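You operate a simulated robot arm through the tools that you are given. There is no shell and no other tool. Be economical: measure what you need, move in short steps, check, and stop when the job is done.

You are at the controls of a simulated robot arm. One attempt, no reset.

TASK
Give the speaker's grey socket to the computer.
Fine: white plug to the rest, blue plug into the grey socket. The power strip is switched off while plugs move, and on again after.

The check looks at the end state, three seconds after you hand in, the way a careful person would. Anything else that was tipped, shoved, dropped, spilled or broken makes it a failure.

THE ROBOT
A 7-joint arm with a fingered hand, fixed in place. Base frame: the origin is at the foot of the arm, x ahead of it, y to its left, z up; the work surface is at about z = 0.752. Lengths are in m, angles in degrees, forces in N, time in s.
With the tool pointing down near the work surface it reaches from about 0.36 to 0.72 m from the base axis. Its first joint turns from -69.0 to 172.0 degrees. Payload 3.4 kg.
Tool frame: the origin (TCP) lies between the finger pads and is the grasp point; the fingertips stand 0.025 m ahead of it; z points along the fingers, y is the line along which they close. Largest opening 0.088 m; the body of the gripper starts 0.029 m behind the TCP. The gripper is a hand of 4 fingers: y runs from the thumb to the fingers, the wrist lies at [-0.013, -0.097, -0.162] in the tool frame.
Orientation is that of the tool frame in the base frame, as a unit quaternion [x, y, z, w]. With the fingers straight down and the wrist toward the robot, the tool's x, y and z point along [0, 1, 0], [1, 0, 0] and [0, 0, -1] of the base frame.

THE INTERFACE
- The arm moves only by the tool servo_tool. Its argument "plan" is text: rows parted by semicolons, each of 6 numbers parted by spaces: the turn, a rotation vector about the tool's x, y, z in rad, then the shift along the tool's x, y, z in m. In form: ax ay az dx dy dz; .... A call has 1 to 8 rows; each row shifts and turns the commanded pose from where the row before left it, along the tool's axes as they then stand. Each row takes 0.2 s and may step no farther than 0.05 m and 8.6 degrees from the row before; otherwise, the whole call is refused. Where a pose cannot be reached the arm comes as near as it can. A force on the tool above 40 N (or 10 N above the force at the start of the call, whichever is more), or a blocked arm, ends the call early, and 0.2 s more pass. In this call time passes only in rows, and 0.2 s behind the last. The reply holds the time, the measured pose of the TCP, the force on the tool along the base axes, the opening and the grip force, in the units named above and with some noise, with the torque about the TCP (base axes, N m) and any sound that the robot's microphone picked up, and new pictures: "views" is both (left out), scene, wrist or none.
- Cameras (640 x 400 px; columns grow to the right, rows downward): "scene" is fixed at [0.4004, 0.6494, 1.3419]; the picture's right is [-1.00, -0.06, 0.00], its down [-0.02, 0.31, -0.95] and it looks along [0.05, -0.95, -0.31] (base axes); focal length 315 px, centre (320, 200). "wrist" rides on the gripper at [0.064, -0.083, -0.098] in the tool frame; the picture's right is [-0.62, 0.37, -0.69], its down [-0.71, -0.63, 0.30] and it looks along [-0.32, 0.68, 0.65] (tool axes); focal length 265 px, centre (320, 200). There is no depth. A picture from a camera that has moved, and an enlarged one, comes with that camera's place and axes in the base frame and with its lens.
- raise_lower(by): slides the trunk up (or, below 0, down) by that many m; the arm rides with it, the base frame stays. It gives what a move gives, with no picture.
- curl_fingers(index, middle, ring, thumb_bend, thumb_turn): sets how far each is bent, from 0 (flat) to 1 (curled in); at 0.3 the hand is open as for a grip, at 0.7 the pads meet at the TCP. One left out holds its place. A second passes; each finger stops where it meets its share of the squeeze, and holds until it gets a number again. It is the only way to open and close the hand. It gives what a move gives, with no picture; readings hold the bend of each and the force on the fingers (four entries, about 0 where the hand has none), thumb and palm. thumb_turn goes from beside the hand (0) to across from the fingers (1), as for a grip.
- zoom(camera, box): a new picture of the part [left, top, right, bottom] of that camera's present view, enlarged. The clock stands still meanwhile.
- sign_off(): hands the job in; it is judged then, once.

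Work in short steps. Places have to be worked out from the pictures, the camera data and where the tool is seen: move nearer, look again, correct. Check each grasp and each placing, and mend what went wrong. You have 120 turns and 200 pictures in all, those below and enlarged ones among them. Open the gripper and draw the arm clear of the work before you hand the job in, unless the task says otherwise; then end with one line.

The tools are called as name(argument=value, ...) on one line, values as JSON. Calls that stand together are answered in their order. servo_tool: Moves the arm, as the interface text tells. Its arguments: {"type":"object","properties":{"plan":{"type":"string"},"views":{"type":"string","enum":["both","scene","wrist","none"]}},"required":["plan"]} The other tools are called the same way: raise_lower (by) slides the trunk up or down; curl_fingers (index, middle, ring, thumb_bend, thumb_turn) moves the fingers one by one; zoom (camera, box) takes an enlarged picture of a part of a camera's view; sign_off () hands the job in.

At the start:

```text
clock: 0.0
eef_pos: [0.4212, -0.3491, 1.0798]
ee_rot: [0.706, 0.709, 0.0, 0.0]
ft_force: [0.0, -0.1, -1.1]
moment: [-0.02, 0.0, -0.02]
gripper_width: 0.0875
grasp_force: 0.1
shape: jaw
bend: [0.3, 0.3, 0.3, 0.3, 0.98]
finger forces: [0.0, 0.0, 0.0, 0.1, 0.0, 0.0]
trunk travel left (down, up): [-0.625, 0.215]
```

scene: 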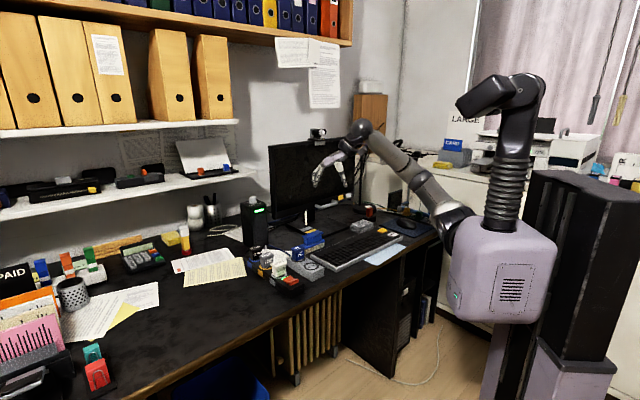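
wrist: 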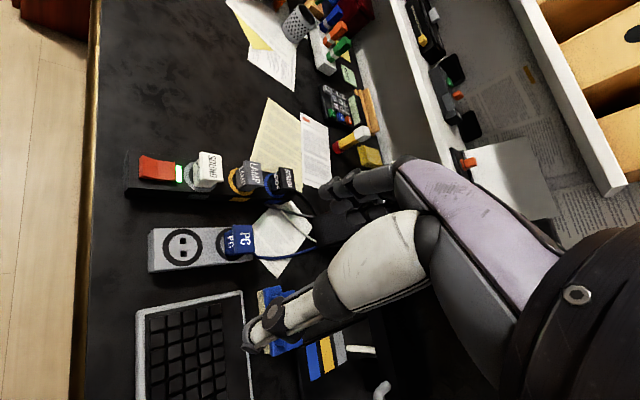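

The wrist view shows a black power strip with a red switch and several plugs, and a grey block with a blue "PC" plug and a free socket. I'll enlarge both views to read the labels.

zoom(camera="wrist", box=[110, 130, 350, 280])

zoom(camera="scene", box=[230, 210, 390, 310])

```text
2.67 times, centred on (230, 205) of wrist
camera zoom: at [0.3382, -0.2862, 1.1772], right [0.37, -0.62, 0.69], down [-0.63, -0.72, -0.3], along [0.68, -0.32, -0.65], focal length 708 px, centre (560, 187)
```

zoom: 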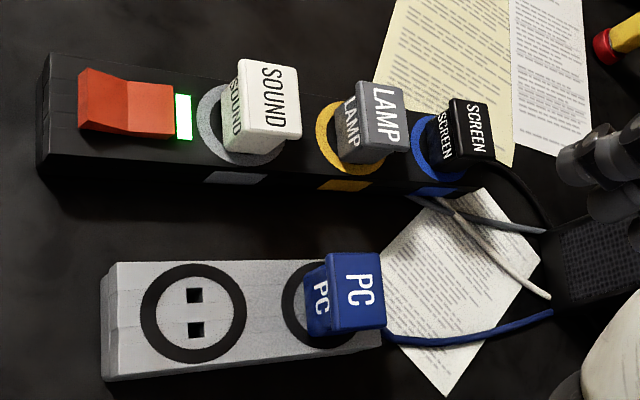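

```text
4.00 times, centred on (310, 260) of scene
camera zoom: at [0.4004, 0.6494, 1.3419], right [-1.0, -0.06, 0.0], down [-0.02, 0.31, -0.95], along [0.05, -0.95, -0.31], focal length 1260 px, centre (360, -40)
```

zoom: 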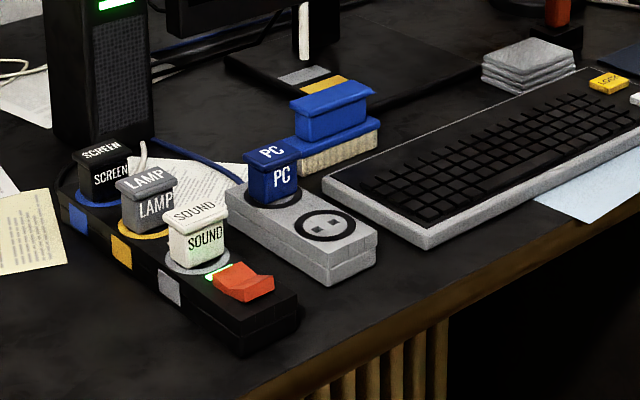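

From the two views I triangulate the SOUND plug top at about (0.583, -0.276, 0.818), the PC plug top at (0.533, -0.385, 0.820), the free grey-block socket at (0.482, -0.335, 0.773) and the switch at (0.534, -0.23). Both strips run at about 45°. Next I look closer at the switch and at the hand.

zoom(camera="wrist", box=[120, 140, 216, 200])

zoom(camera="scene", box=[250, 245, 330, 295])

zoom(camera="scene", box=[290, 110, 386, 170])

```text
6.67 times, centred on (168, 170) of wrist
camera zoom: at [0.3382, -0.2862, 1.1772], right [0.37, -0.62, 0.69], down [-0.63, -0.72, -0.3], along [0.68, -0.32, -0.65], focal length 1769 px, centre (1333, 400)
```

zoom: 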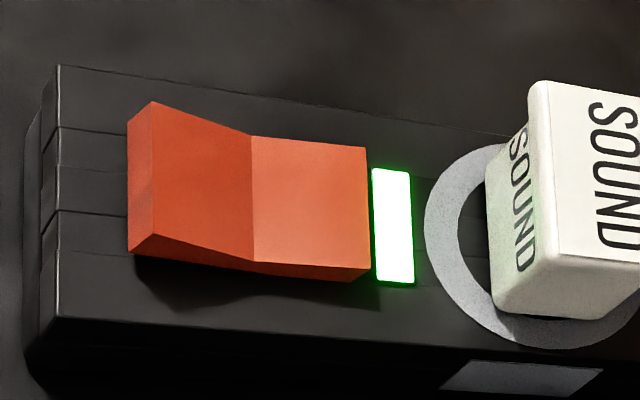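

```text
8.00 times, centred on (290, 270) of scene
camera zoom: at [0.4004, 0.6494, 1.3419], right [-1.0, -0.06, 0.0], down [-0.02, 0.31, -0.95], along [0.05, -0.95, -0.31], focal length 2520 px, centre (560, -360)
```

zoom: 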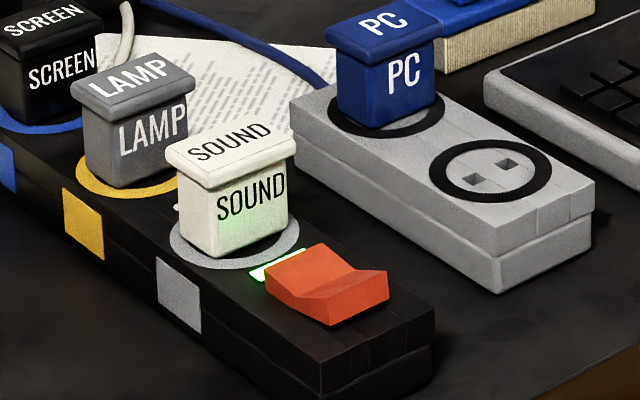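

```text
6.67 times, centred on (338, 140) of scene
camera zoom: at [0.4004, 0.6494, 1.3419], right [-1.0, -0.06, 0.0], down [-0.02, 0.31, -0.95], along [0.05, -0.95, -0.31], focal length 2100 px, centre (200, 600)
```

zoom: 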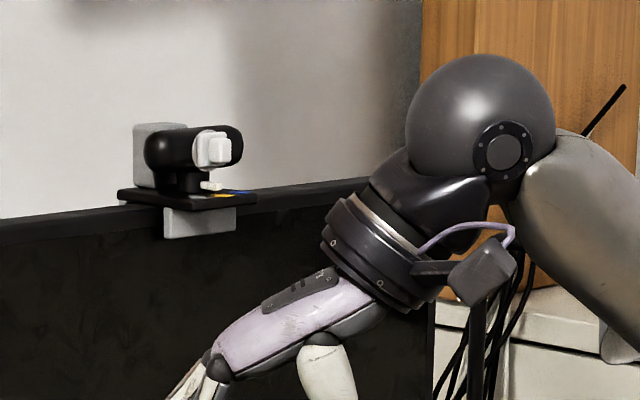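

The rocker's raised end is the one away from the plugs, at about (0.531, -0.222, 0.783). I yaw the tool 45° so it closes across the strips, and descend a little.

servo_tool(plan="0 0 -0.1309 0 0 0;0 0 -0.1309 0 0 0;0 0 -0.1309 0 0 0;0 0 -0.1309 0 0 0;0 0 -0.1309 0 0 0;0 0 -0.1309 0 0 0;0 0 0 0 0.04 0.02;0 0 0 0 0.04 0.02", views="both")

curl_fingers(middle=1, ring=1, index=0.4)

```text
clock: 1.8
eef_pos: [0.4795, -0.2939, 1.0405]
ee_rot: [0.381, 0.924, 0.0, 0.0]
ft_force: [0.5, -0.3, -0.4]
moment: [0.02, 0.02, 0.05]
gripper_width: 0.0877
grasp_force: 0.1
shape: jaw
bend: [0.3, 0.3, 0.3, 0.3, 0.98]
finger forces: [0.1, 0.0, 0.0, 0.1, 0.0, 0.1]
trunk travel left (down, up): [-0.625, 0.215]
camera wrist: at [0.3752, -0.3064, 1.1371], right [0.7, -0.18, 0.69], down [0.06, -0.95, -0.3], along [0.71, 0.26, -0.65], focal length 265 px, centre (320, 200)
```

scene: 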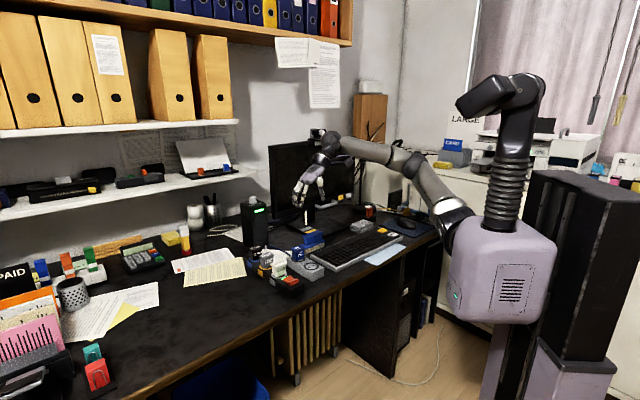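
wrist: 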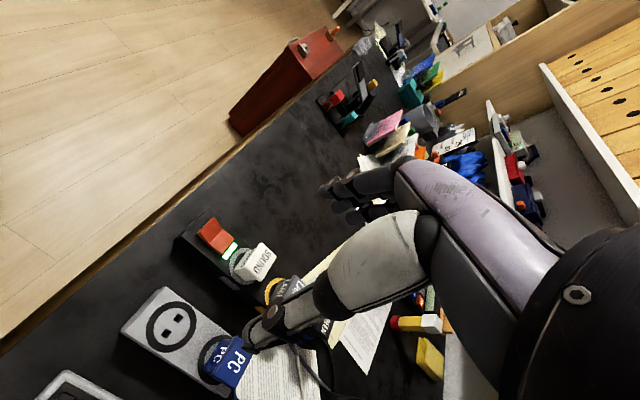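

```text
clock: 2.8
eef_pos: [0.4778, -0.295, 1.0403]
ee_rot: [0.382, 0.924, 0.001, 0.0]
ft_force: [-0.7, -0.5, 0.1]
moment: [-0.03, -0.01, -0.01]
gripper_width: 0.0742
grasp_force: 0.1
shape: fingers
bend: [0.4, 1.0, 1.0, 0.3, 0.98]
finger forces: [0.2, 0.1, 0.0, 0.1, 0.1, 0.1]
trunk travel left (down, up): [-0.625, 0.215]
```

Shape is set with middle and ring curled. I bring index and thumb together so the tip is at a known place, then look.

curl_fingers(index=0.7, thumb_bend=0.6)

zoom(camera="wrist", box=[180, 130, 500, 330])

zoom(camera="scene", box=[270, 130, 366, 190])

```text
clock: 3.8
eef_pos: [0.4791, -0.2943, 1.0395]
ee_rot: [0.383, 0.924, 0.0, 0.001]
ft_force: [0.4, -0.4, -0.2]
moment: [0.03, 0.0, -0.02]
gripper_width: 0.0098
grasp_force: 0.0
shape: fingers
bend: [0.7, 1.0, 1.0, 0.6, 0.98]
finger forces: [0.0, 0.0, 0.0, 0.0, 0.0, 0.0]
trunk travel left (down, up): [-0.625, 0.215]
```

```text
2.00 times, centred on (340, 230) of wrist
camera zoom: at [0.3743, -0.3072, 1.1374], right [0.7, -0.18, 0.69], down [0.06, -0.95, -0.3], along [0.71, 0.26, -0.65], focal length 531 px, centre (280, 140)
```

zoom: 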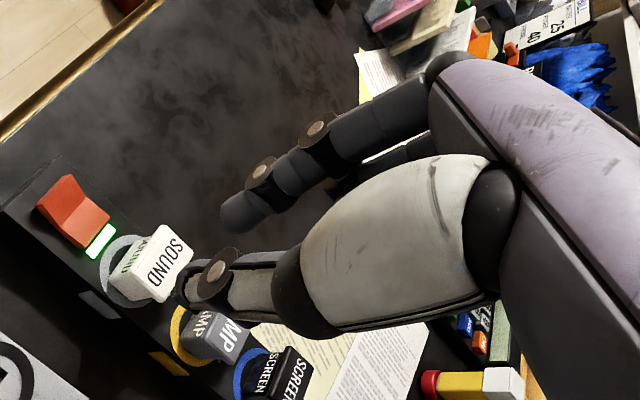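

```text
6.67 times, centred on (318, 160) of scene
camera zoom: at [0.4004, 0.6494, 1.3419], right [-1.0, -0.06, 0.0], down [-0.02, 0.31, -0.95], along [0.05, -0.95, -0.31], focal length 2100 px, centre (333, 467)
```

zoom: 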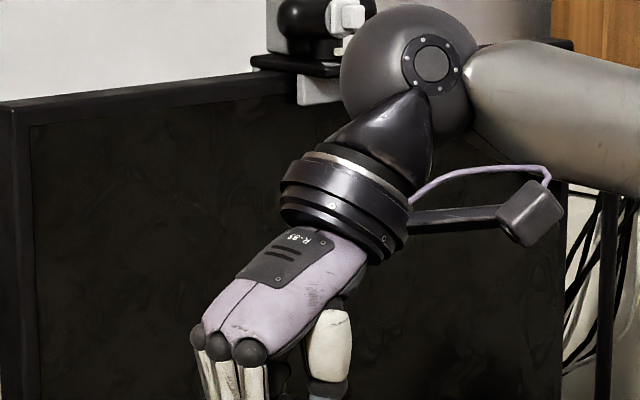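

I zoom the scene on the fingertips to triangulate the index tip.

zoom(camera="scene", box=[270, 165, 350, 215])

zoom(camera="wrist", box=[250, 190, 378, 270])

```text
8.00 times, centred on (310, 190) of scene
camera zoom: at [0.4004, 0.6494, 1.3419], right [-1.0, -0.06, 0.0], down [-0.02, 0.31, -0.95], along [0.05, -0.95, -0.31], focal length 2520 px, centre (400, 280)
```

zoom: 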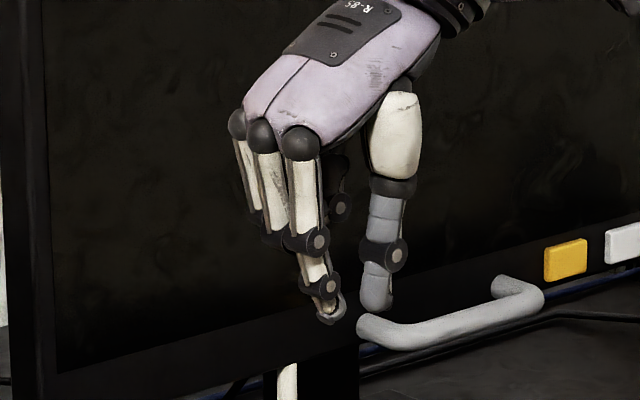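

```text
5.00 times, centred on (314, 230) of wrist
camera zoom: at [0.3743, -0.3072, 1.1374], right [0.7, -0.18, 0.69], down [0.06, -0.95, -0.3], along [0.71, 0.26, -0.65], focal length 1327 px, centre (350, 50)
```

zoom: 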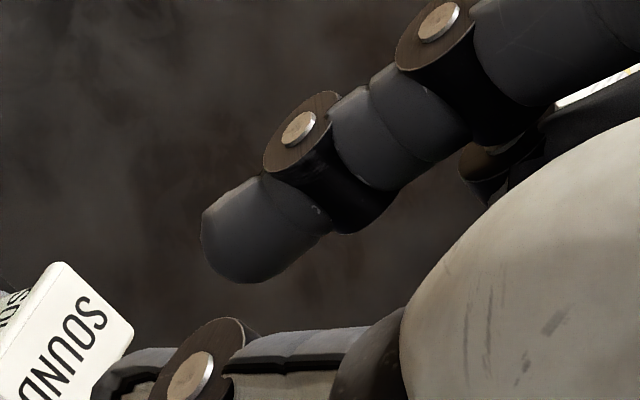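

Index tip is about 7 mm along +x, 2 mm along +y and 23 mm ahead of the TCP. I move over the rocker's raised end and come down to about 4 cm above it.

servo_tool(plan="0 0 0 0.005 0.0427 0;0 0 0 0.005 0.0427 0;0 0 0 0 0 0.05;0 0 0 0 0 0.05;0 0 0 0 0 0.05;0 0 0 0 0 0.03")

zoom(camera="scene", box=[250, 205, 346, 295])

zoom(camera="wrist", box=[200, 180, 360, 280])

```text
clock: 5.2
eef_pos: [0.5319, -0.2257, 0.8608]
ee_rot: [0.383, 0.924, 0.0, 0.0]
ft_force: [-0.4, 0.2, -0.5]
moment: [-0.01, 0.0, -0.01]
gripper_width: 0.0095
grasp_force: 0.1
shape: fingers
bend: [0.7, 1.0, 1.0, 0.6, 0.98]
finger forces: [0.1, 0.1, 0.1, 0.1, 0.1, 0.0]
trunk travel left (down, up): [-0.625, 0.215]
camera wrist: at [0.4273, -0.2399, 0.9567], right [0.7, -0.18, 0.69], down [0.06, -0.95, -0.3], along [0.71, 0.26, -0.65], focal length 265 px, centre (320, 200)
```

scene: 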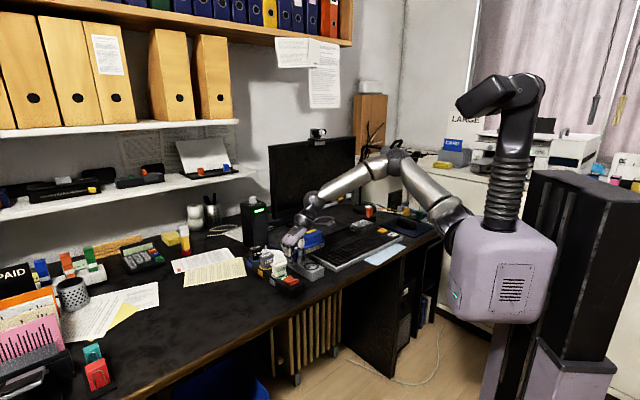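
wrist: 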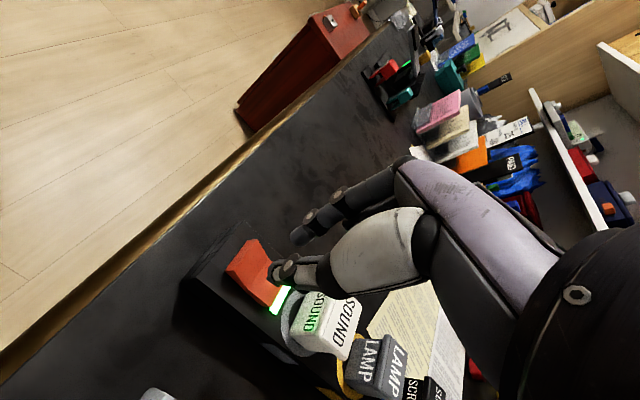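

```text
4.44 times, centred on (298, 250) of scene
camera zoom: at [0.4004, 0.6494, 1.3419], right [-1.0, -0.06, 0.0], down [-0.02, 0.31, -0.95], along [0.05, -0.95, -0.31], focal length 1400 px, centre (418, -22)
```

zoom: 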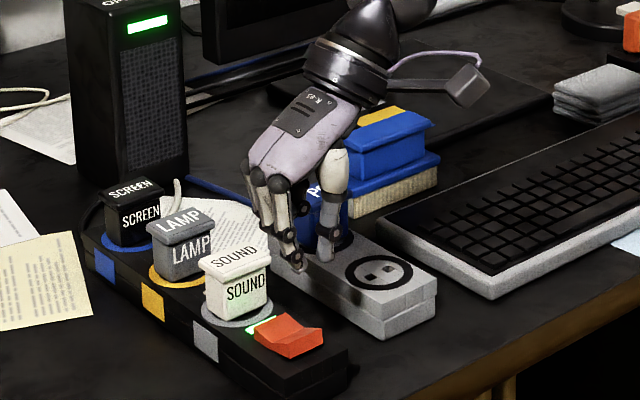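

```text
4.00 times, centred on (280, 230) of wrist
camera zoom: at [0.4273, -0.2399, 0.9567], right [0.7, -0.18, 0.69], down [0.06, -0.95, -0.3], along [0.71, 0.26, -0.65], focal length 1062 px, centre (480, 80)
```

zoom: 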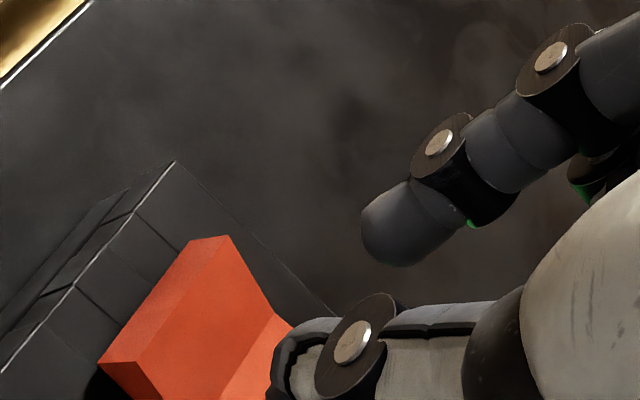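

Ridge of the raised end comes out at u≈0.532 along the strip and the tip is at 0.530, so I shift 6 mm toward the plugs and descend to just above it, then press in small steps.

servo_tool(plan="0 0 0 -0.006 0 0.02;0 0 0 0 0 0.02;0 0 0 0 0 0.005;0 0 0 0 0 0.004;0 0 0 0 0 0.004")

zoom(camera="scene", box=[250, 225, 346, 295])

zoom(camera="wrist", box=[200, 180, 360, 280])

```text
clock: 6.4
eef_pos: [0.5362, -0.2323, 0.8068]
ee_rot: [0.382, 0.924, 0.001, 0.0]
ft_force: [-0.7, 0.4, -0.4]
moment: [0.02, -0.02, 0.0]
gripper_width: 0.0096
grasp_force: 0.0
shape: fingers
bend: [0.7, 1.0, 1.0, 0.6, 0.98]
finger forces: [0.0, 0.0, 0.0, 0.0, 0.1, 0.0]
trunk travel left (down, up): [-0.625, 0.215]
camera wrist: at [0.4319, -0.2441, 0.9043], right [0.7, -0.18, 0.69], down [0.06, -0.95, -0.3], along [0.71, 0.26, -0.65], focal length 265 px, centre (320, 200)
```

scene: 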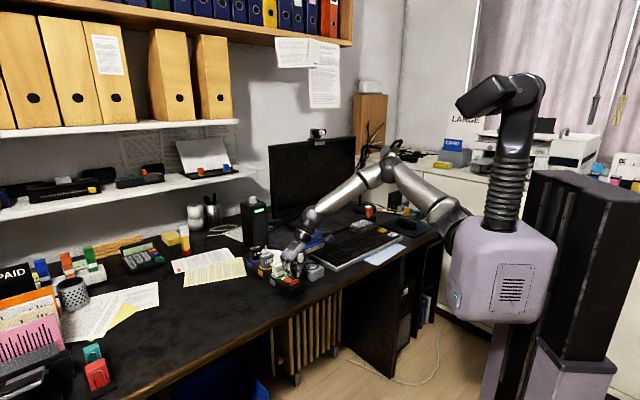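
wrist: 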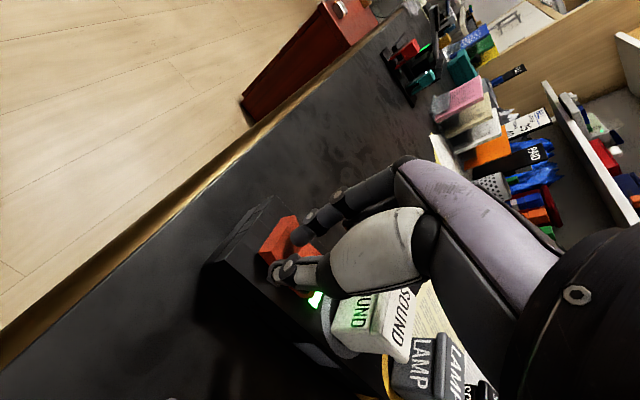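

```text
5.71 times, centred on (298, 260) of scene
camera zoom: at [0.4004, 0.6494, 1.3419], right [-1.0, -0.06, 0.0], down [-0.02, 0.31, -0.95], along [0.05, -0.95, -0.31], focal length 1800 px, centre (446, -143)
```

zoom: 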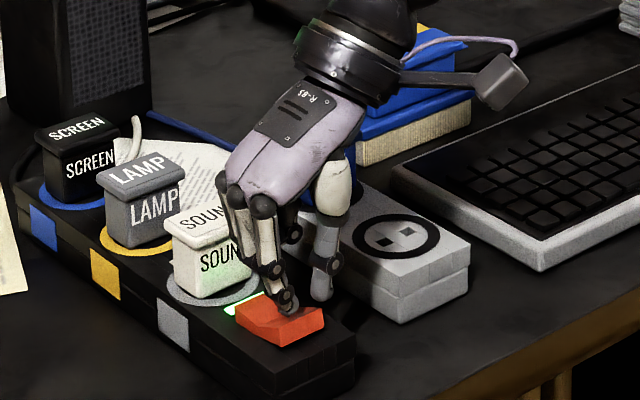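

```text
4.00 times, centred on (280, 230) of wrist
camera zoom: at [0.4319, -0.2441, 0.9043], right [0.7, -0.18, 0.69], down [0.06, -0.95, -0.3], along [0.71, 0.26, -0.65], focal length 1062 px, centre (480, 80)
```

zoom: 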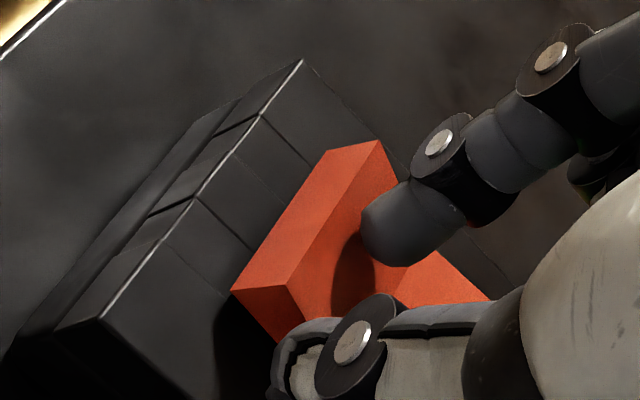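

Tip hovers over the raised half, a bit toward the middle; I shift 3 mm outward and press down in small steps.

servo_tool(plan="0 0 0 0.003 0 0.001;0 0 0 0 0 0.003;0 0 0 0 0 0.003;0 0 0 0 0 0.003;0 0 0 0 0 0.003", views="wrist")

zoom(camera="wrist", box=[200, 180, 360, 310])

```text
clock: 7.6
eef_pos: [0.5353, -0.2261, 0.7995]
ee_rot: [0.382, 0.924, 0.003, 0.006]
ft_force: [6.4, 2.3, 25.3]
moment: [0.3, -0.11, -0.08]
gripper_width: 0.007
grasp_force: 12.8
shape: fingers
bend: [0.71, 1.0, 1.0, 0.6, 0.98]
finger forces: [25.9, 0.0, 0.0, 0.1, 0.0, 0.0]
trunk travel left (down, up): [-0.625, 0.215]
camera wrist: at [0.4293, -0.2396, 0.8956], right [0.69, -0.18, 0.7], down [0.06, -0.95, -0.3], along [0.72, 0.25, -0.65], focal length 265 px, centre (320, 200)
```

wrist: 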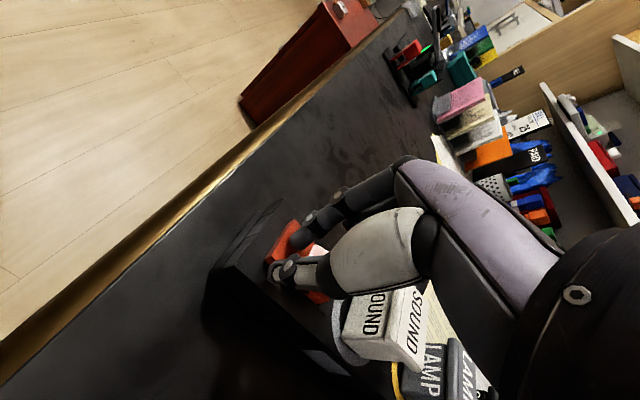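

```text
3.08 times, centred on (280, 245) of wrist
camera zoom: at [0.4293, -0.2396, 0.8956], right [0.69, -0.18, 0.7], down [0.06, -0.95, -0.3], along [0.72, 0.25, -0.65], focal length 817 px, centre (443, 62)
```

zoom: 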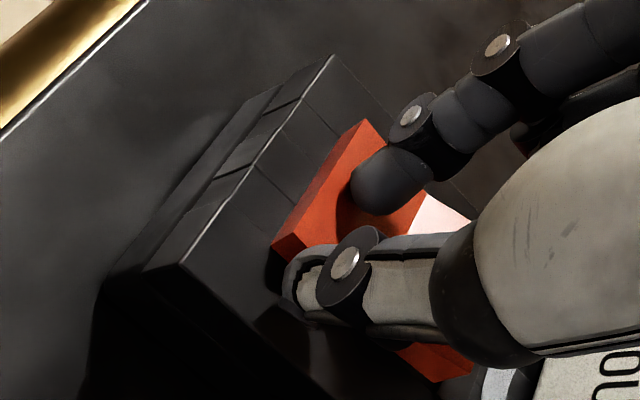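

25 N pressed and the green glow seems gone. I lift off 7 cm and check.

servo_tool(plan="0 0 0 0 0 -0.02;0 0 0 0 0 -0.05", views="wrist")

zoom(camera="scene", box=[250, 225, 346, 295])

```text
clock: 8.2
eef_pos: [0.5321, -0.2279, 0.8633]
ee_rot: [0.382, 0.924, 0.0, 0.0]
ft_force: [0.1, 0.2, 0.6]
moment: [-0.06, 0.0, 0.0]
gripper_width: 0.0092
grasp_force: 0.0
shape: fingers
bend: [0.7, 1.0, 1.0, 0.6, 0.98]
finger forces: [0.0, 0.0, 0.1, 0.0, 0.0, 0.0]
trunk travel left (down, up): [-0.625, 0.215]
camera wrist: at [0.4286, -0.2416, 0.9605], right [0.7, -0.18, 0.69], down [0.06, -0.95, -0.3], along [0.71, 0.25, -0.66], focal length 265 px, centre (320, 200)
```

wrist: 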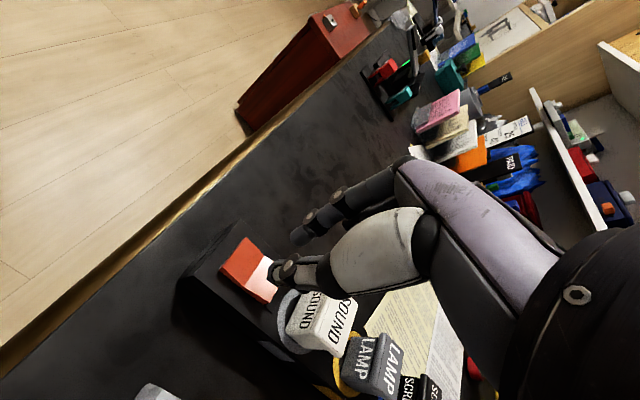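

```text
5.71 times, centred on (298, 260) of scene
camera zoom: at [0.4004, 0.6494, 1.3419], right [-1.0, -0.06, 0.0], down [-0.02, 0.31, -0.95], along [0.05, -0.95, -0.31], focal length 1800 px, centre (446, -143)
```

zoom: 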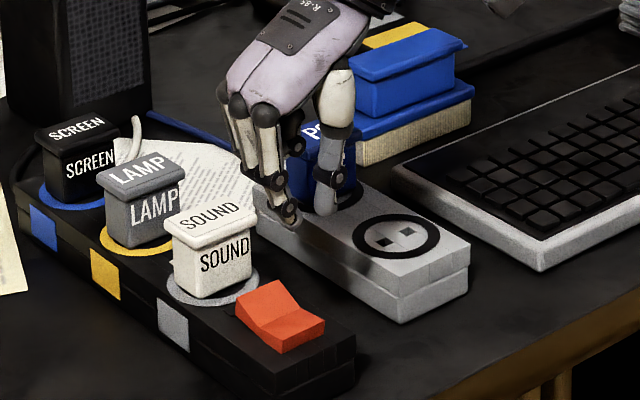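

Switch is off: light out, rocker tipped the other way. Now I raise slightly, open index/middle/thumb and move over the SOUND plug.

servo_tool(plan="0 0 0 0 0 -0.03;0 0 0 -0.035 0.001 0;0 0 0 -0.035 0.001 0", views="none")

curl_fingers(index=0.3, middle=0.3, ring=0.3, thumb_bend=0.3, thumb_turn=1)

zoom(camera="wrist", box=[180, 160, 420, 310])

zoom(camera="scene", box=[240, 205, 352, 275])

```text
clock: 9.0
eef_pos: [0.5848, -0.2776, 0.8938]
ee_rot: [0.381, 0.924, 0.0, 0.0]
ft_force: [-0.2, -0.7, 0.3]
moment: [-0.01, -0.03, 0.0]
gripper_width: 0.0093
grasp_force: 0.1
shape: fingers
bend: [0.7, 1.0, 1.0, 0.6, 0.98]
finger forces: [0.0, 0.1, 0.0, 0.0, 0.0, 0.0]
trunk travel left (down, up): [-0.625, 0.215]
```

```text
clock: 10.0
eef_pos: [0.5839, -0.277, 0.8945]
ee_rot: [0.381, 0.924, 0.001, -0.001]
ft_force: [0.5, 0.5, 0.1]
moment: [0.0, 0.04, 0.04]
gripper_width: 0.0845
grasp_force: 0.0
shape: fingers
bend: [0.3, 0.3, 0.3, 0.3, 0.98]
finger forces: [0.1, 0.1, 0.1, 0.0, 0.0, 0.1]
trunk travel left (down, up): [-0.625, 0.215]
```

```text
2.67 times, centred on (300, 235) of wrist
camera zoom: at [0.4802, -0.2899, 0.9909], right [0.7, -0.18, 0.69], down [0.06, -0.95, -0.3], along [0.71, 0.26, -0.65], focal length 708 px, centre (373, 107)
```

zoom: 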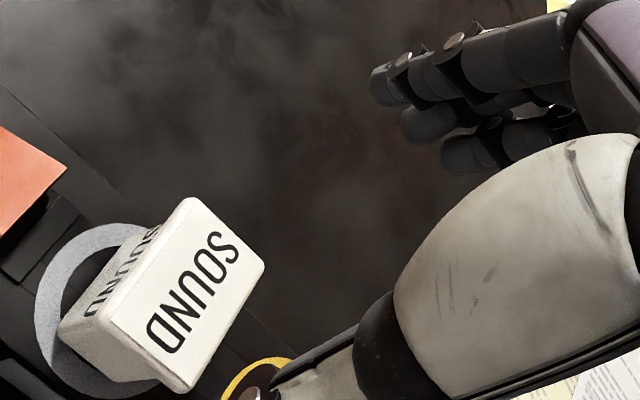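

```text
5.71 times, centred on (296, 240) of scene
camera zoom: at [0.4004, 0.6494, 1.3419], right [-1.0, -0.06, 0.0], down [-0.02, 0.31, -0.95], along [0.05, -0.95, -0.31], focal length 1800 px, centre (457, -29)
```

zoom: 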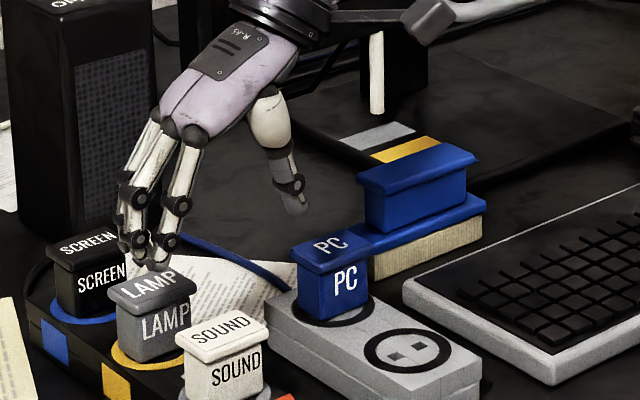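

The SOUND plug top is centred at about u=0.609, v=0.2155, and the TCP is within 2 mm of that. I descend to TCP z≈0.807 around it and check.

servo_tool(plan="0 0 0 0 -0.001 0.04;0 0 0 0 0 0.03;0 0 0 0 0 0.0175", views="none")

zoom(camera="wrist", box=[180, 160, 420, 310])

zoom(camera="scene", box=[240, 225, 336, 285])

```text
clock: 10.8
eef_pos: [0.5841, -0.2771, 0.8057]
ee_rot: [0.383, 0.924, 0.001, 0.001]
ft_force: [0.3, 0.0, -0.7]
moment: [-0.02, 0.05, -0.02]
gripper_width: 0.0845
grasp_force: 0.1
shape: fingers
bend: [0.3, 0.3, 0.3, 0.3, 0.98]
finger forces: [0.0, 0.0, 0.0, 0.0, 0.0, 0.0]
trunk travel left (down, up): [-0.625, 0.215]
```

```text
2.67 times, centred on (300, 235) of wrist
camera zoom: at [0.4793, -0.2912, 0.903], right [0.7, -0.18, 0.69], down [0.06, -0.95, -0.3], along [0.71, 0.26, -0.65], focal length 708 px, centre (373, 107)
```

zoom: 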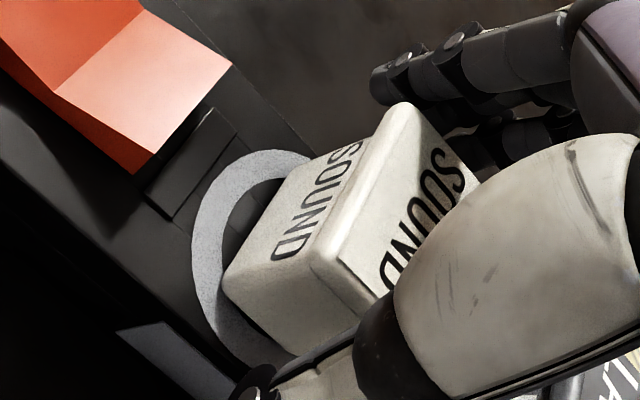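

```text
6.67 times, centred on (288, 255) of scene
camera zoom: at [0.4004, 0.6494, 1.3419], right [-1.0, -0.06, 0.0], down [-0.02, 0.31, -0.95], along [0.05, -0.95, -0.31], focal length 2100 px, centre (533, -167)
```

zoom: 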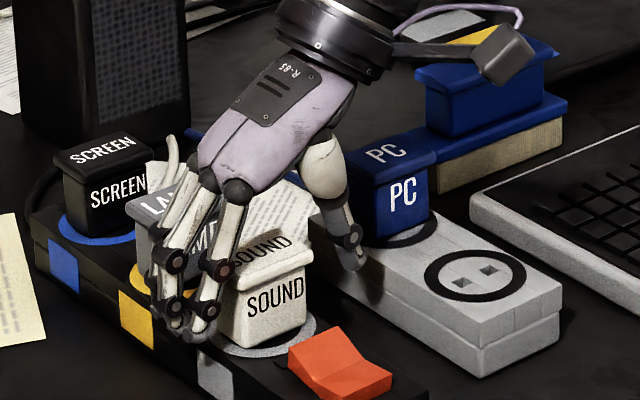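

Fingers straddle the plug with clearance. I close index, middle and thumb on it, keeping the ring finger out of the way.

curl_fingers(index=0.7, middle=0.7, thumb_bend=0.7)

zoom(camera="wrist", box=[180, 160, 420, 310])

zoom(camera="scene", box=[240, 225, 336, 285])

```text
clock: 11.8
eef_pos: [0.5842, -0.2766, 0.8063]
ee_rot: [0.382, 0.924, 0.0, 0.0]
ft_force: [4.3, 4.7, -0.6]
moment: [0.18, -0.17, 0.03]
gripper_width: 0.0347
grasp_force: 19.1
shape: fingers
bend: [0.52, 0.55, 0.3, 0.57, 1.0]
finger forces: [13.3, 9.4, 0.0, 0.1, 16.0, 0.1]
trunk travel left (down, up): [-0.625, 0.215]
```

```text
2.67 times, centred on (300, 235) of wrist
camera zoom: at [0.4799, -0.2901, 0.9034], right [0.7, -0.18, 0.69], down [0.06, -0.95, -0.3], along [0.71, 0.26, -0.65], focal length 708 px, centre (373, 107)
```

zoom: 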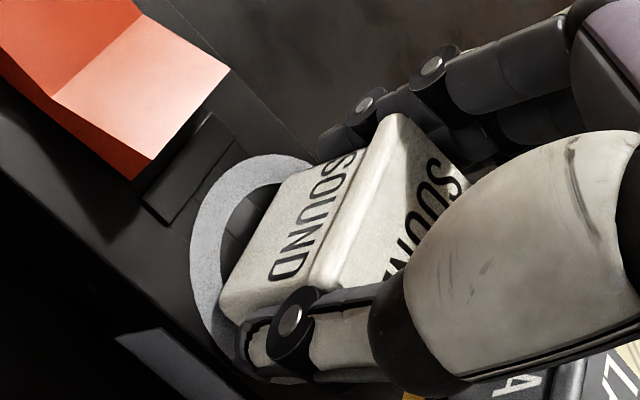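

```text
6.67 times, centred on (288, 255) of scene
camera zoom: at [0.4004, 0.6494, 1.3419], right [-1.0, -0.06, 0.0], down [-0.02, 0.31, -0.95], along [0.05, -0.95, -0.31], focal length 2100 px, centre (533, -167)
```

zoom: 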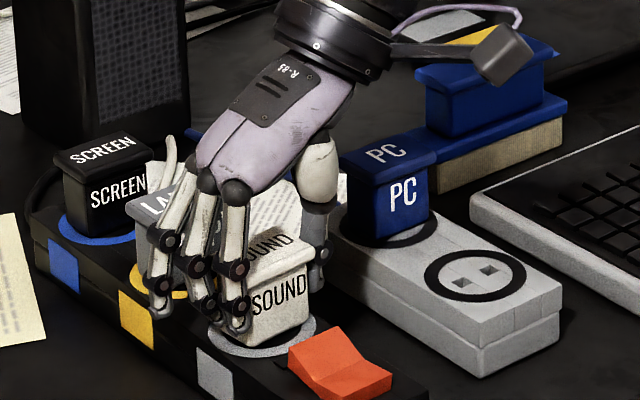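

Solid grip (19 N) at the plug width of about 35 mm. I pull straight up in small steps.

servo_tool(plan="0 0 0 0 0 -0.004;0 0 0 0 0 -0.005;0 0 0 0 0 -0.006;0 0 0 0 0 -0.008;0 0 0 0 0 -0.01;0 0 0 0 0 -0.02", views="wrist")

zoom(camera="scene", box=[240, 215, 336, 285])

```text
clock: 13.2
eef_pos: [0.5836, -0.277, 0.8589]
ee_rot: [0.382, 0.924, 0.0, 0.0]
ft_force: [0.6, 0.2, -0.2]
moment: [0.0, 0.05, -0.01]
gripper_width: 0.0348
grasp_force: 18.2
shape: fingers
bend: [0.53, 0.57, 0.3, 0.57, 1.0]
finger forces: [10.4, 7.3, 0.1, 0.1, 17.5, 0.1]
trunk travel left (down, up): [-0.625, 0.215]
camera wrist: at [0.4788, -0.29, 0.9563], right [0.7, -0.18, 0.69], down [0.06, -0.95, -0.3], along [0.71, 0.25, -0.65], focal length 265 px, centre (320, 200)
```

wrist: 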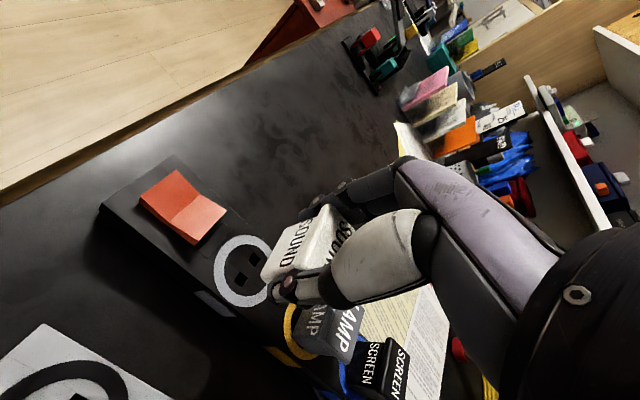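

```text
5.71 times, centred on (288, 250) of scene
camera zoom: at [0.4004, 0.6494, 1.3419], right [-1.0, -0.06, 0.0], down [-0.02, 0.31, -0.95], along [0.05, -0.95, -0.31], focal length 1800 px, centre (503, -86)
```

zoom: 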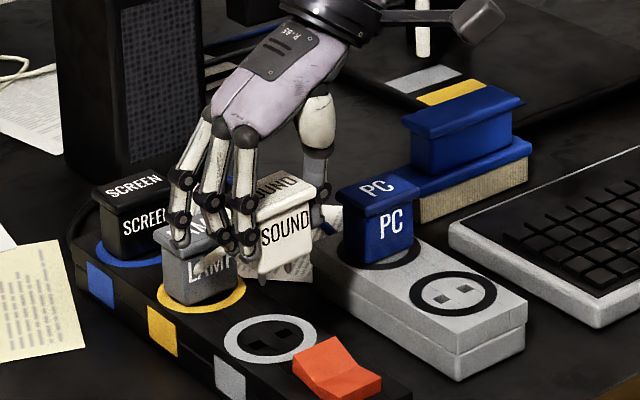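

The plug is out cleanly. I raise a little more and enlarge the view to measure the displacement between the two empty sockets from one camera position.

servo_tool(plan="0 0 0 0 0 -0.04;0 0 0 0 -0.03 0;0 0 0 0 -0.03 0;0 0 0 0 0 0", views="wrist")

zoom(camera="wrist", box=[60, 180, 300, 330])

zoom(camera="scene", box=[265, 245, 345, 295])

```text
clock: 14.2
eef_pos: [0.5417, -0.3194, 0.8993]
ee_rot: [0.382, 0.924, 0.0, 0.0]
ft_force: [0.1, -0.4, -1.5]
moment: [0.02, -0.01, 0.0]
gripper_width: 0.0345
grasp_force: 17.1
shape: fingers
bend: [0.53, 0.57, 0.3, 0.57, 1.0]
finger forces: [10.4, 7.2, 0.1, 0.0, 17.6, 0.0]
trunk travel left (down, up): [-0.625, 0.215]
camera wrist: at [0.4375, -0.3327, 0.9961], right [0.7, -0.18, 0.69], down [0.06, -0.95, -0.3], along [0.71, 0.26, -0.65], focal length 265 px, centre (320, 200)
```

wrist: 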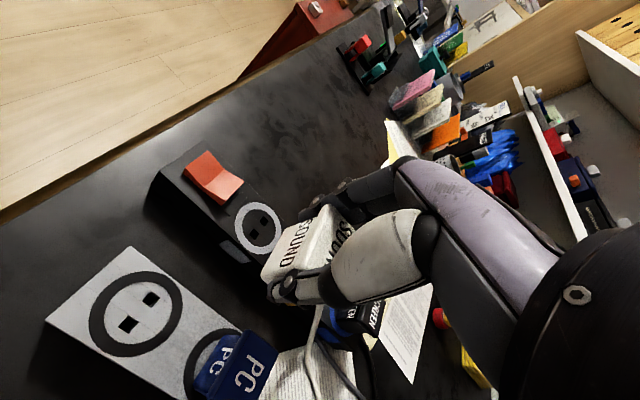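

```text
2.67 times, centred on (180, 255) of wrist
camera zoom: at [0.4375, -0.3327, 0.9961], right [0.7, -0.18, 0.69], down [0.06, -0.95, -0.3], along [0.71, 0.26, -0.65], focal length 708 px, centre (693, 53)
```

zoom: 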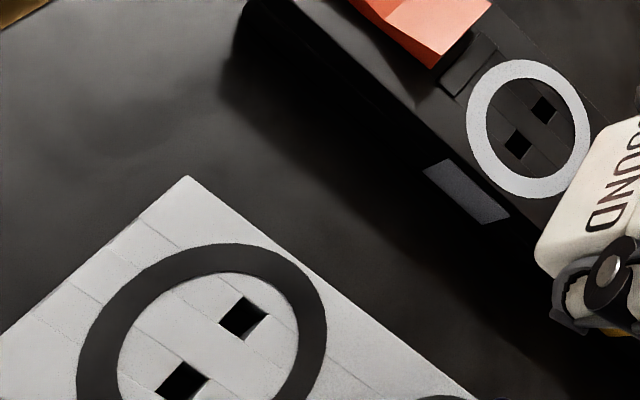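

```text
8.00 times, centred on (305, 270) of scene
camera zoom: at [0.4004, 0.6494, 1.3419], right [-1.0, -0.06, 0.0], down [-0.02, 0.31, -0.95], along [0.05, -0.95, -0.31], focal length 2520 px, centre (440, -360)
```

zoom: 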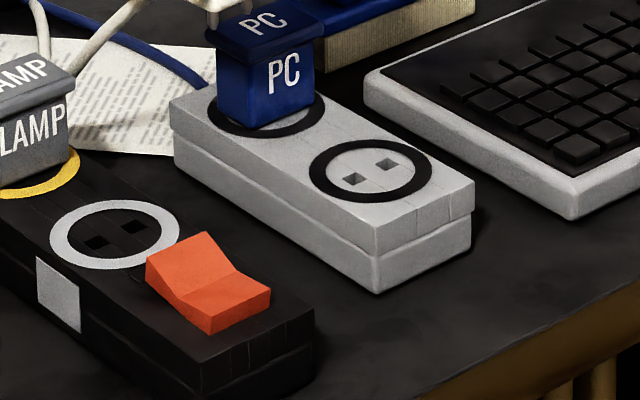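

Both socket sets lie parallel at z≈0.771; the free rest socket is offset about +32 mm in tool x and −112 mm in tool y from the grey one. I move over it, then lower to the same height (0.859) I had over the grey socket so the views compare directly.

servo_tool(plan="0 0 0 0.032 0 0;0 0 0 0 -0.026 0;0 0 0 0 -0.0261 0;0 0 0 0 0 0.04;0 0 0 0 0 0", views="wrist")

zoom(camera="wrist", box=[160, 200, 320, 300])

zoom(camera="scene", box=[270, 215, 366, 275])

```text
clock: 15.4
eef_pos: [0.48, -0.3335, 0.86]
ee_rot: [0.382, 0.924, 0.0, 0.0]
ft_force: [0.5, 0.1, -0.5]
moment: [-0.01, 0.02, 0.0]
gripper_width: 0.0343
grasp_force: 17.0
shape: fingers
bend: [0.53, 0.57, 0.3, 0.57, 1.0]
finger forces: [10.5, 7.2, 0.1, 0.0, 17.4, 0.0]
trunk travel left (down, up): [-0.625, 0.215]
camera wrist: at [0.3765, -0.3472, 0.9566], right [0.7, -0.18, 0.69], down [0.06, -0.95, -0.3], along [0.71, 0.26, -0.65], focal length 265 px, centre (320, 200)
```

wrist: 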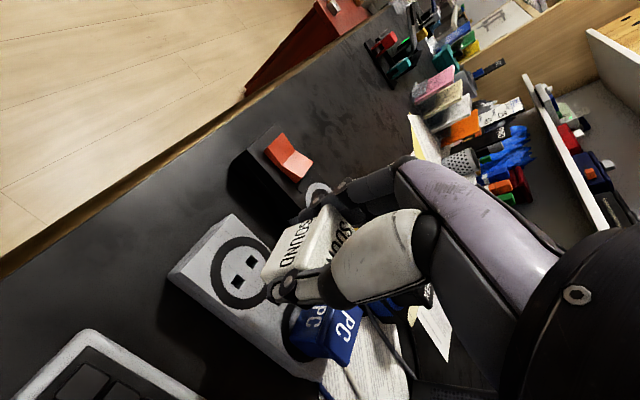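

```text
4.00 times, centred on (240, 250) of wrist
camera zoom: at [0.3765, -0.3472, 0.9566], right [0.7, -0.18, 0.69], down [0.06, -0.95, -0.3], along [0.71, 0.26, -0.65], focal length 1062 px, centre (640, 0)
```

zoom: 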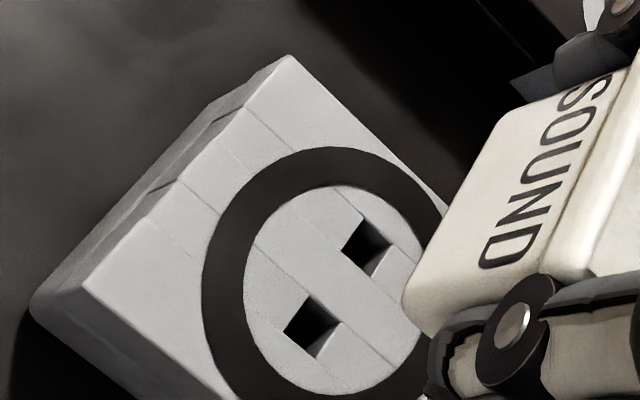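

```text
6.67 times, centred on (318, 245) of scene
camera zoom: at [0.4004, 0.6494, 1.3419], right [-1.0, -0.06, 0.0], down [-0.02, 0.31, -0.95], along [0.05, -0.95, -0.31], focal length 2100 px, centre (333, -100)
```

zoom: 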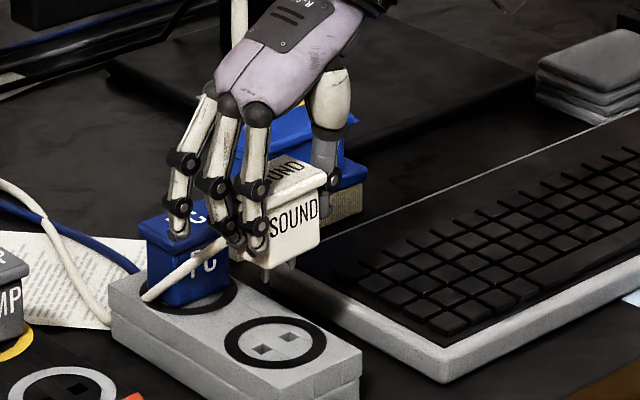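

The socket sits at the same place relative to the hand as the grey one did, within 1 mm. I lower and insert in small steps.

servo_tool(plan="0 0 0 -0.0005 0 0.02;0 0 0 0 0 0.01;0 0 0 0 0 0.004;0 0 0 0 0 0.004;0 0 0 0 0 0.004;0 0 0 0 0 0.004;0 0 0 0 0 0.004", views="wrist")

zoom(camera="scene", box=[270, 225, 366, 285])

zoom(camera="wrist", box=[160, 200, 320, 300])

```text
clock: 17.0
eef_pos: [0.483, -0.3347, 0.8084]
ee_rot: [0.382, 0.924, 0.001, 0.0]
ft_force: [0.7, -0.1, -0.8]
moment: [0.0, -0.01, 0.01]
gripper_width: 0.0345
grasp_force: 17.8
shape: fingers
bend: [0.53, 0.57, 0.3, 0.57, 1.0]
finger forces: [10.5, 7.2, 0.1, 0.0, 17.4, 0.1]
trunk travel left (down, up): [-0.625, 0.215]
camera wrist: at [0.378, -0.3475, 0.9062], right [0.7, -0.18, 0.69], down [0.06, -0.95, -0.31], along [0.71, 0.26, -0.65], focal length 265 px, centre (320, 200)
```

wrist: 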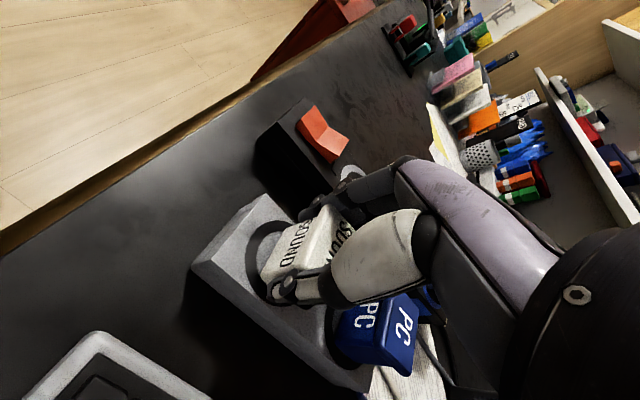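

```text
6.67 times, centred on (318, 255) of scene
camera zoom: at [0.4004, 0.6494, 1.3419], right [-1.0, -0.06, 0.0], down [-0.02, 0.31, -0.95], along [0.05, -0.95, -0.31], focal length 2100 px, centre (333, -167)
```

zoom: 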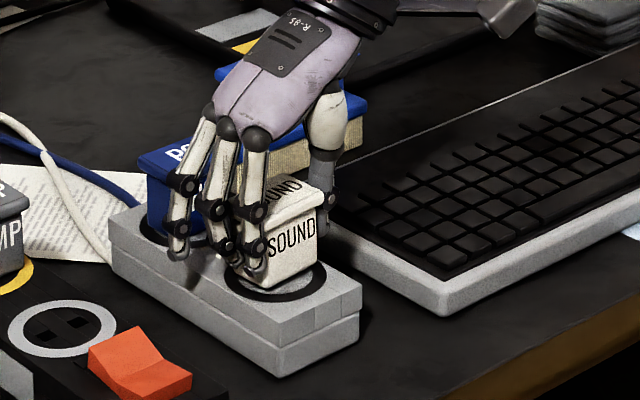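

```text
4.00 times, centred on (240, 250) of wrist
camera zoom: at [0.378, -0.3475, 0.9062], right [0.7, -0.18, 0.69], down [0.06, -0.95, -0.31], along [0.71, 0.26, -0.65], focal length 1062 px, centre (640, 0)
```

zoom: 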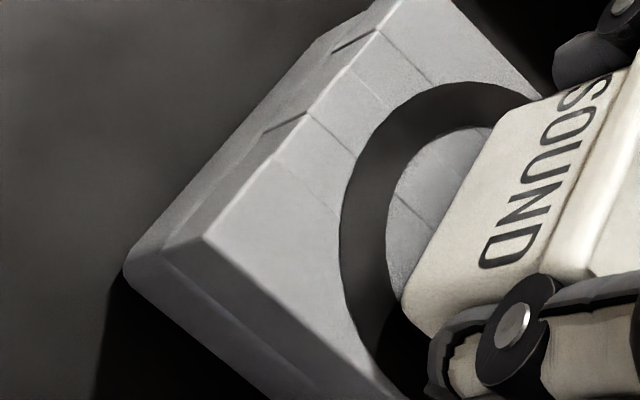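

No contact force yet; it's about 2 mm short of the seated height. I keep going in 1.5 mm steps until it seats.

servo_tool(plan="0 0 0 0 0 0.0015;0 0 0 0 0 0.0015;0 0 0 0 0 0.0015;0 0 0 0 0 0.0015", views="none")

zoom(camera="scene", box=[290, 235, 354, 275])

zoom(camera="wrist", box=[200, 200, 320, 300])

```text
clock: 18.0
eef_pos: [0.4821, -0.3324, 0.8054]
ee_rot: [0.382, 0.924, 0.001, 0.002]
ft_force: [0.5, -0.4, 9.2]
moment: [0.09, -0.13, -0.01]
gripper_width: 0.0342
grasp_force: 18.1
shape: fingers
bend: [0.53, 0.57, 0.3, 0.57, 1.0]
finger forces: [9.9, 7.8, 0.0, 0.1, 18.0, 0.0]
trunk travel left (down, up): [-0.625, 0.215]
```

```text
10.00 times, centred on (322, 255) of scene
camera zoom: at [0.4004, 0.6494, 1.3419], right [-1.0, -0.06, 0.0], down [-0.02, 0.31, -0.95], along [0.05, -0.95, -0.31], focal length 3150 px, centre (300, -350)
```

zoom: 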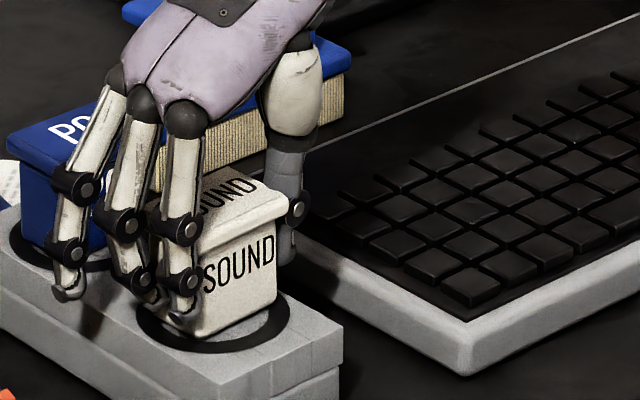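

```text
4.00 times, centred on (260, 250) of wrist
camera zoom: at [0.3772, -0.3471, 0.902], right [0.7, -0.18, 0.7], down [0.06, -0.95, -0.3], along [0.72, 0.25, -0.65], focal length 1062 px, centre (560, 0)
```

zoom: 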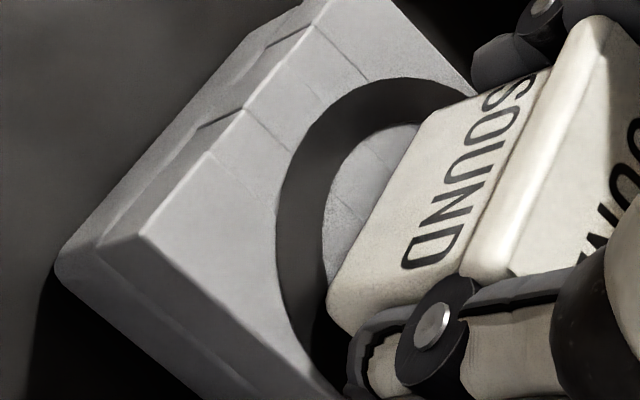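

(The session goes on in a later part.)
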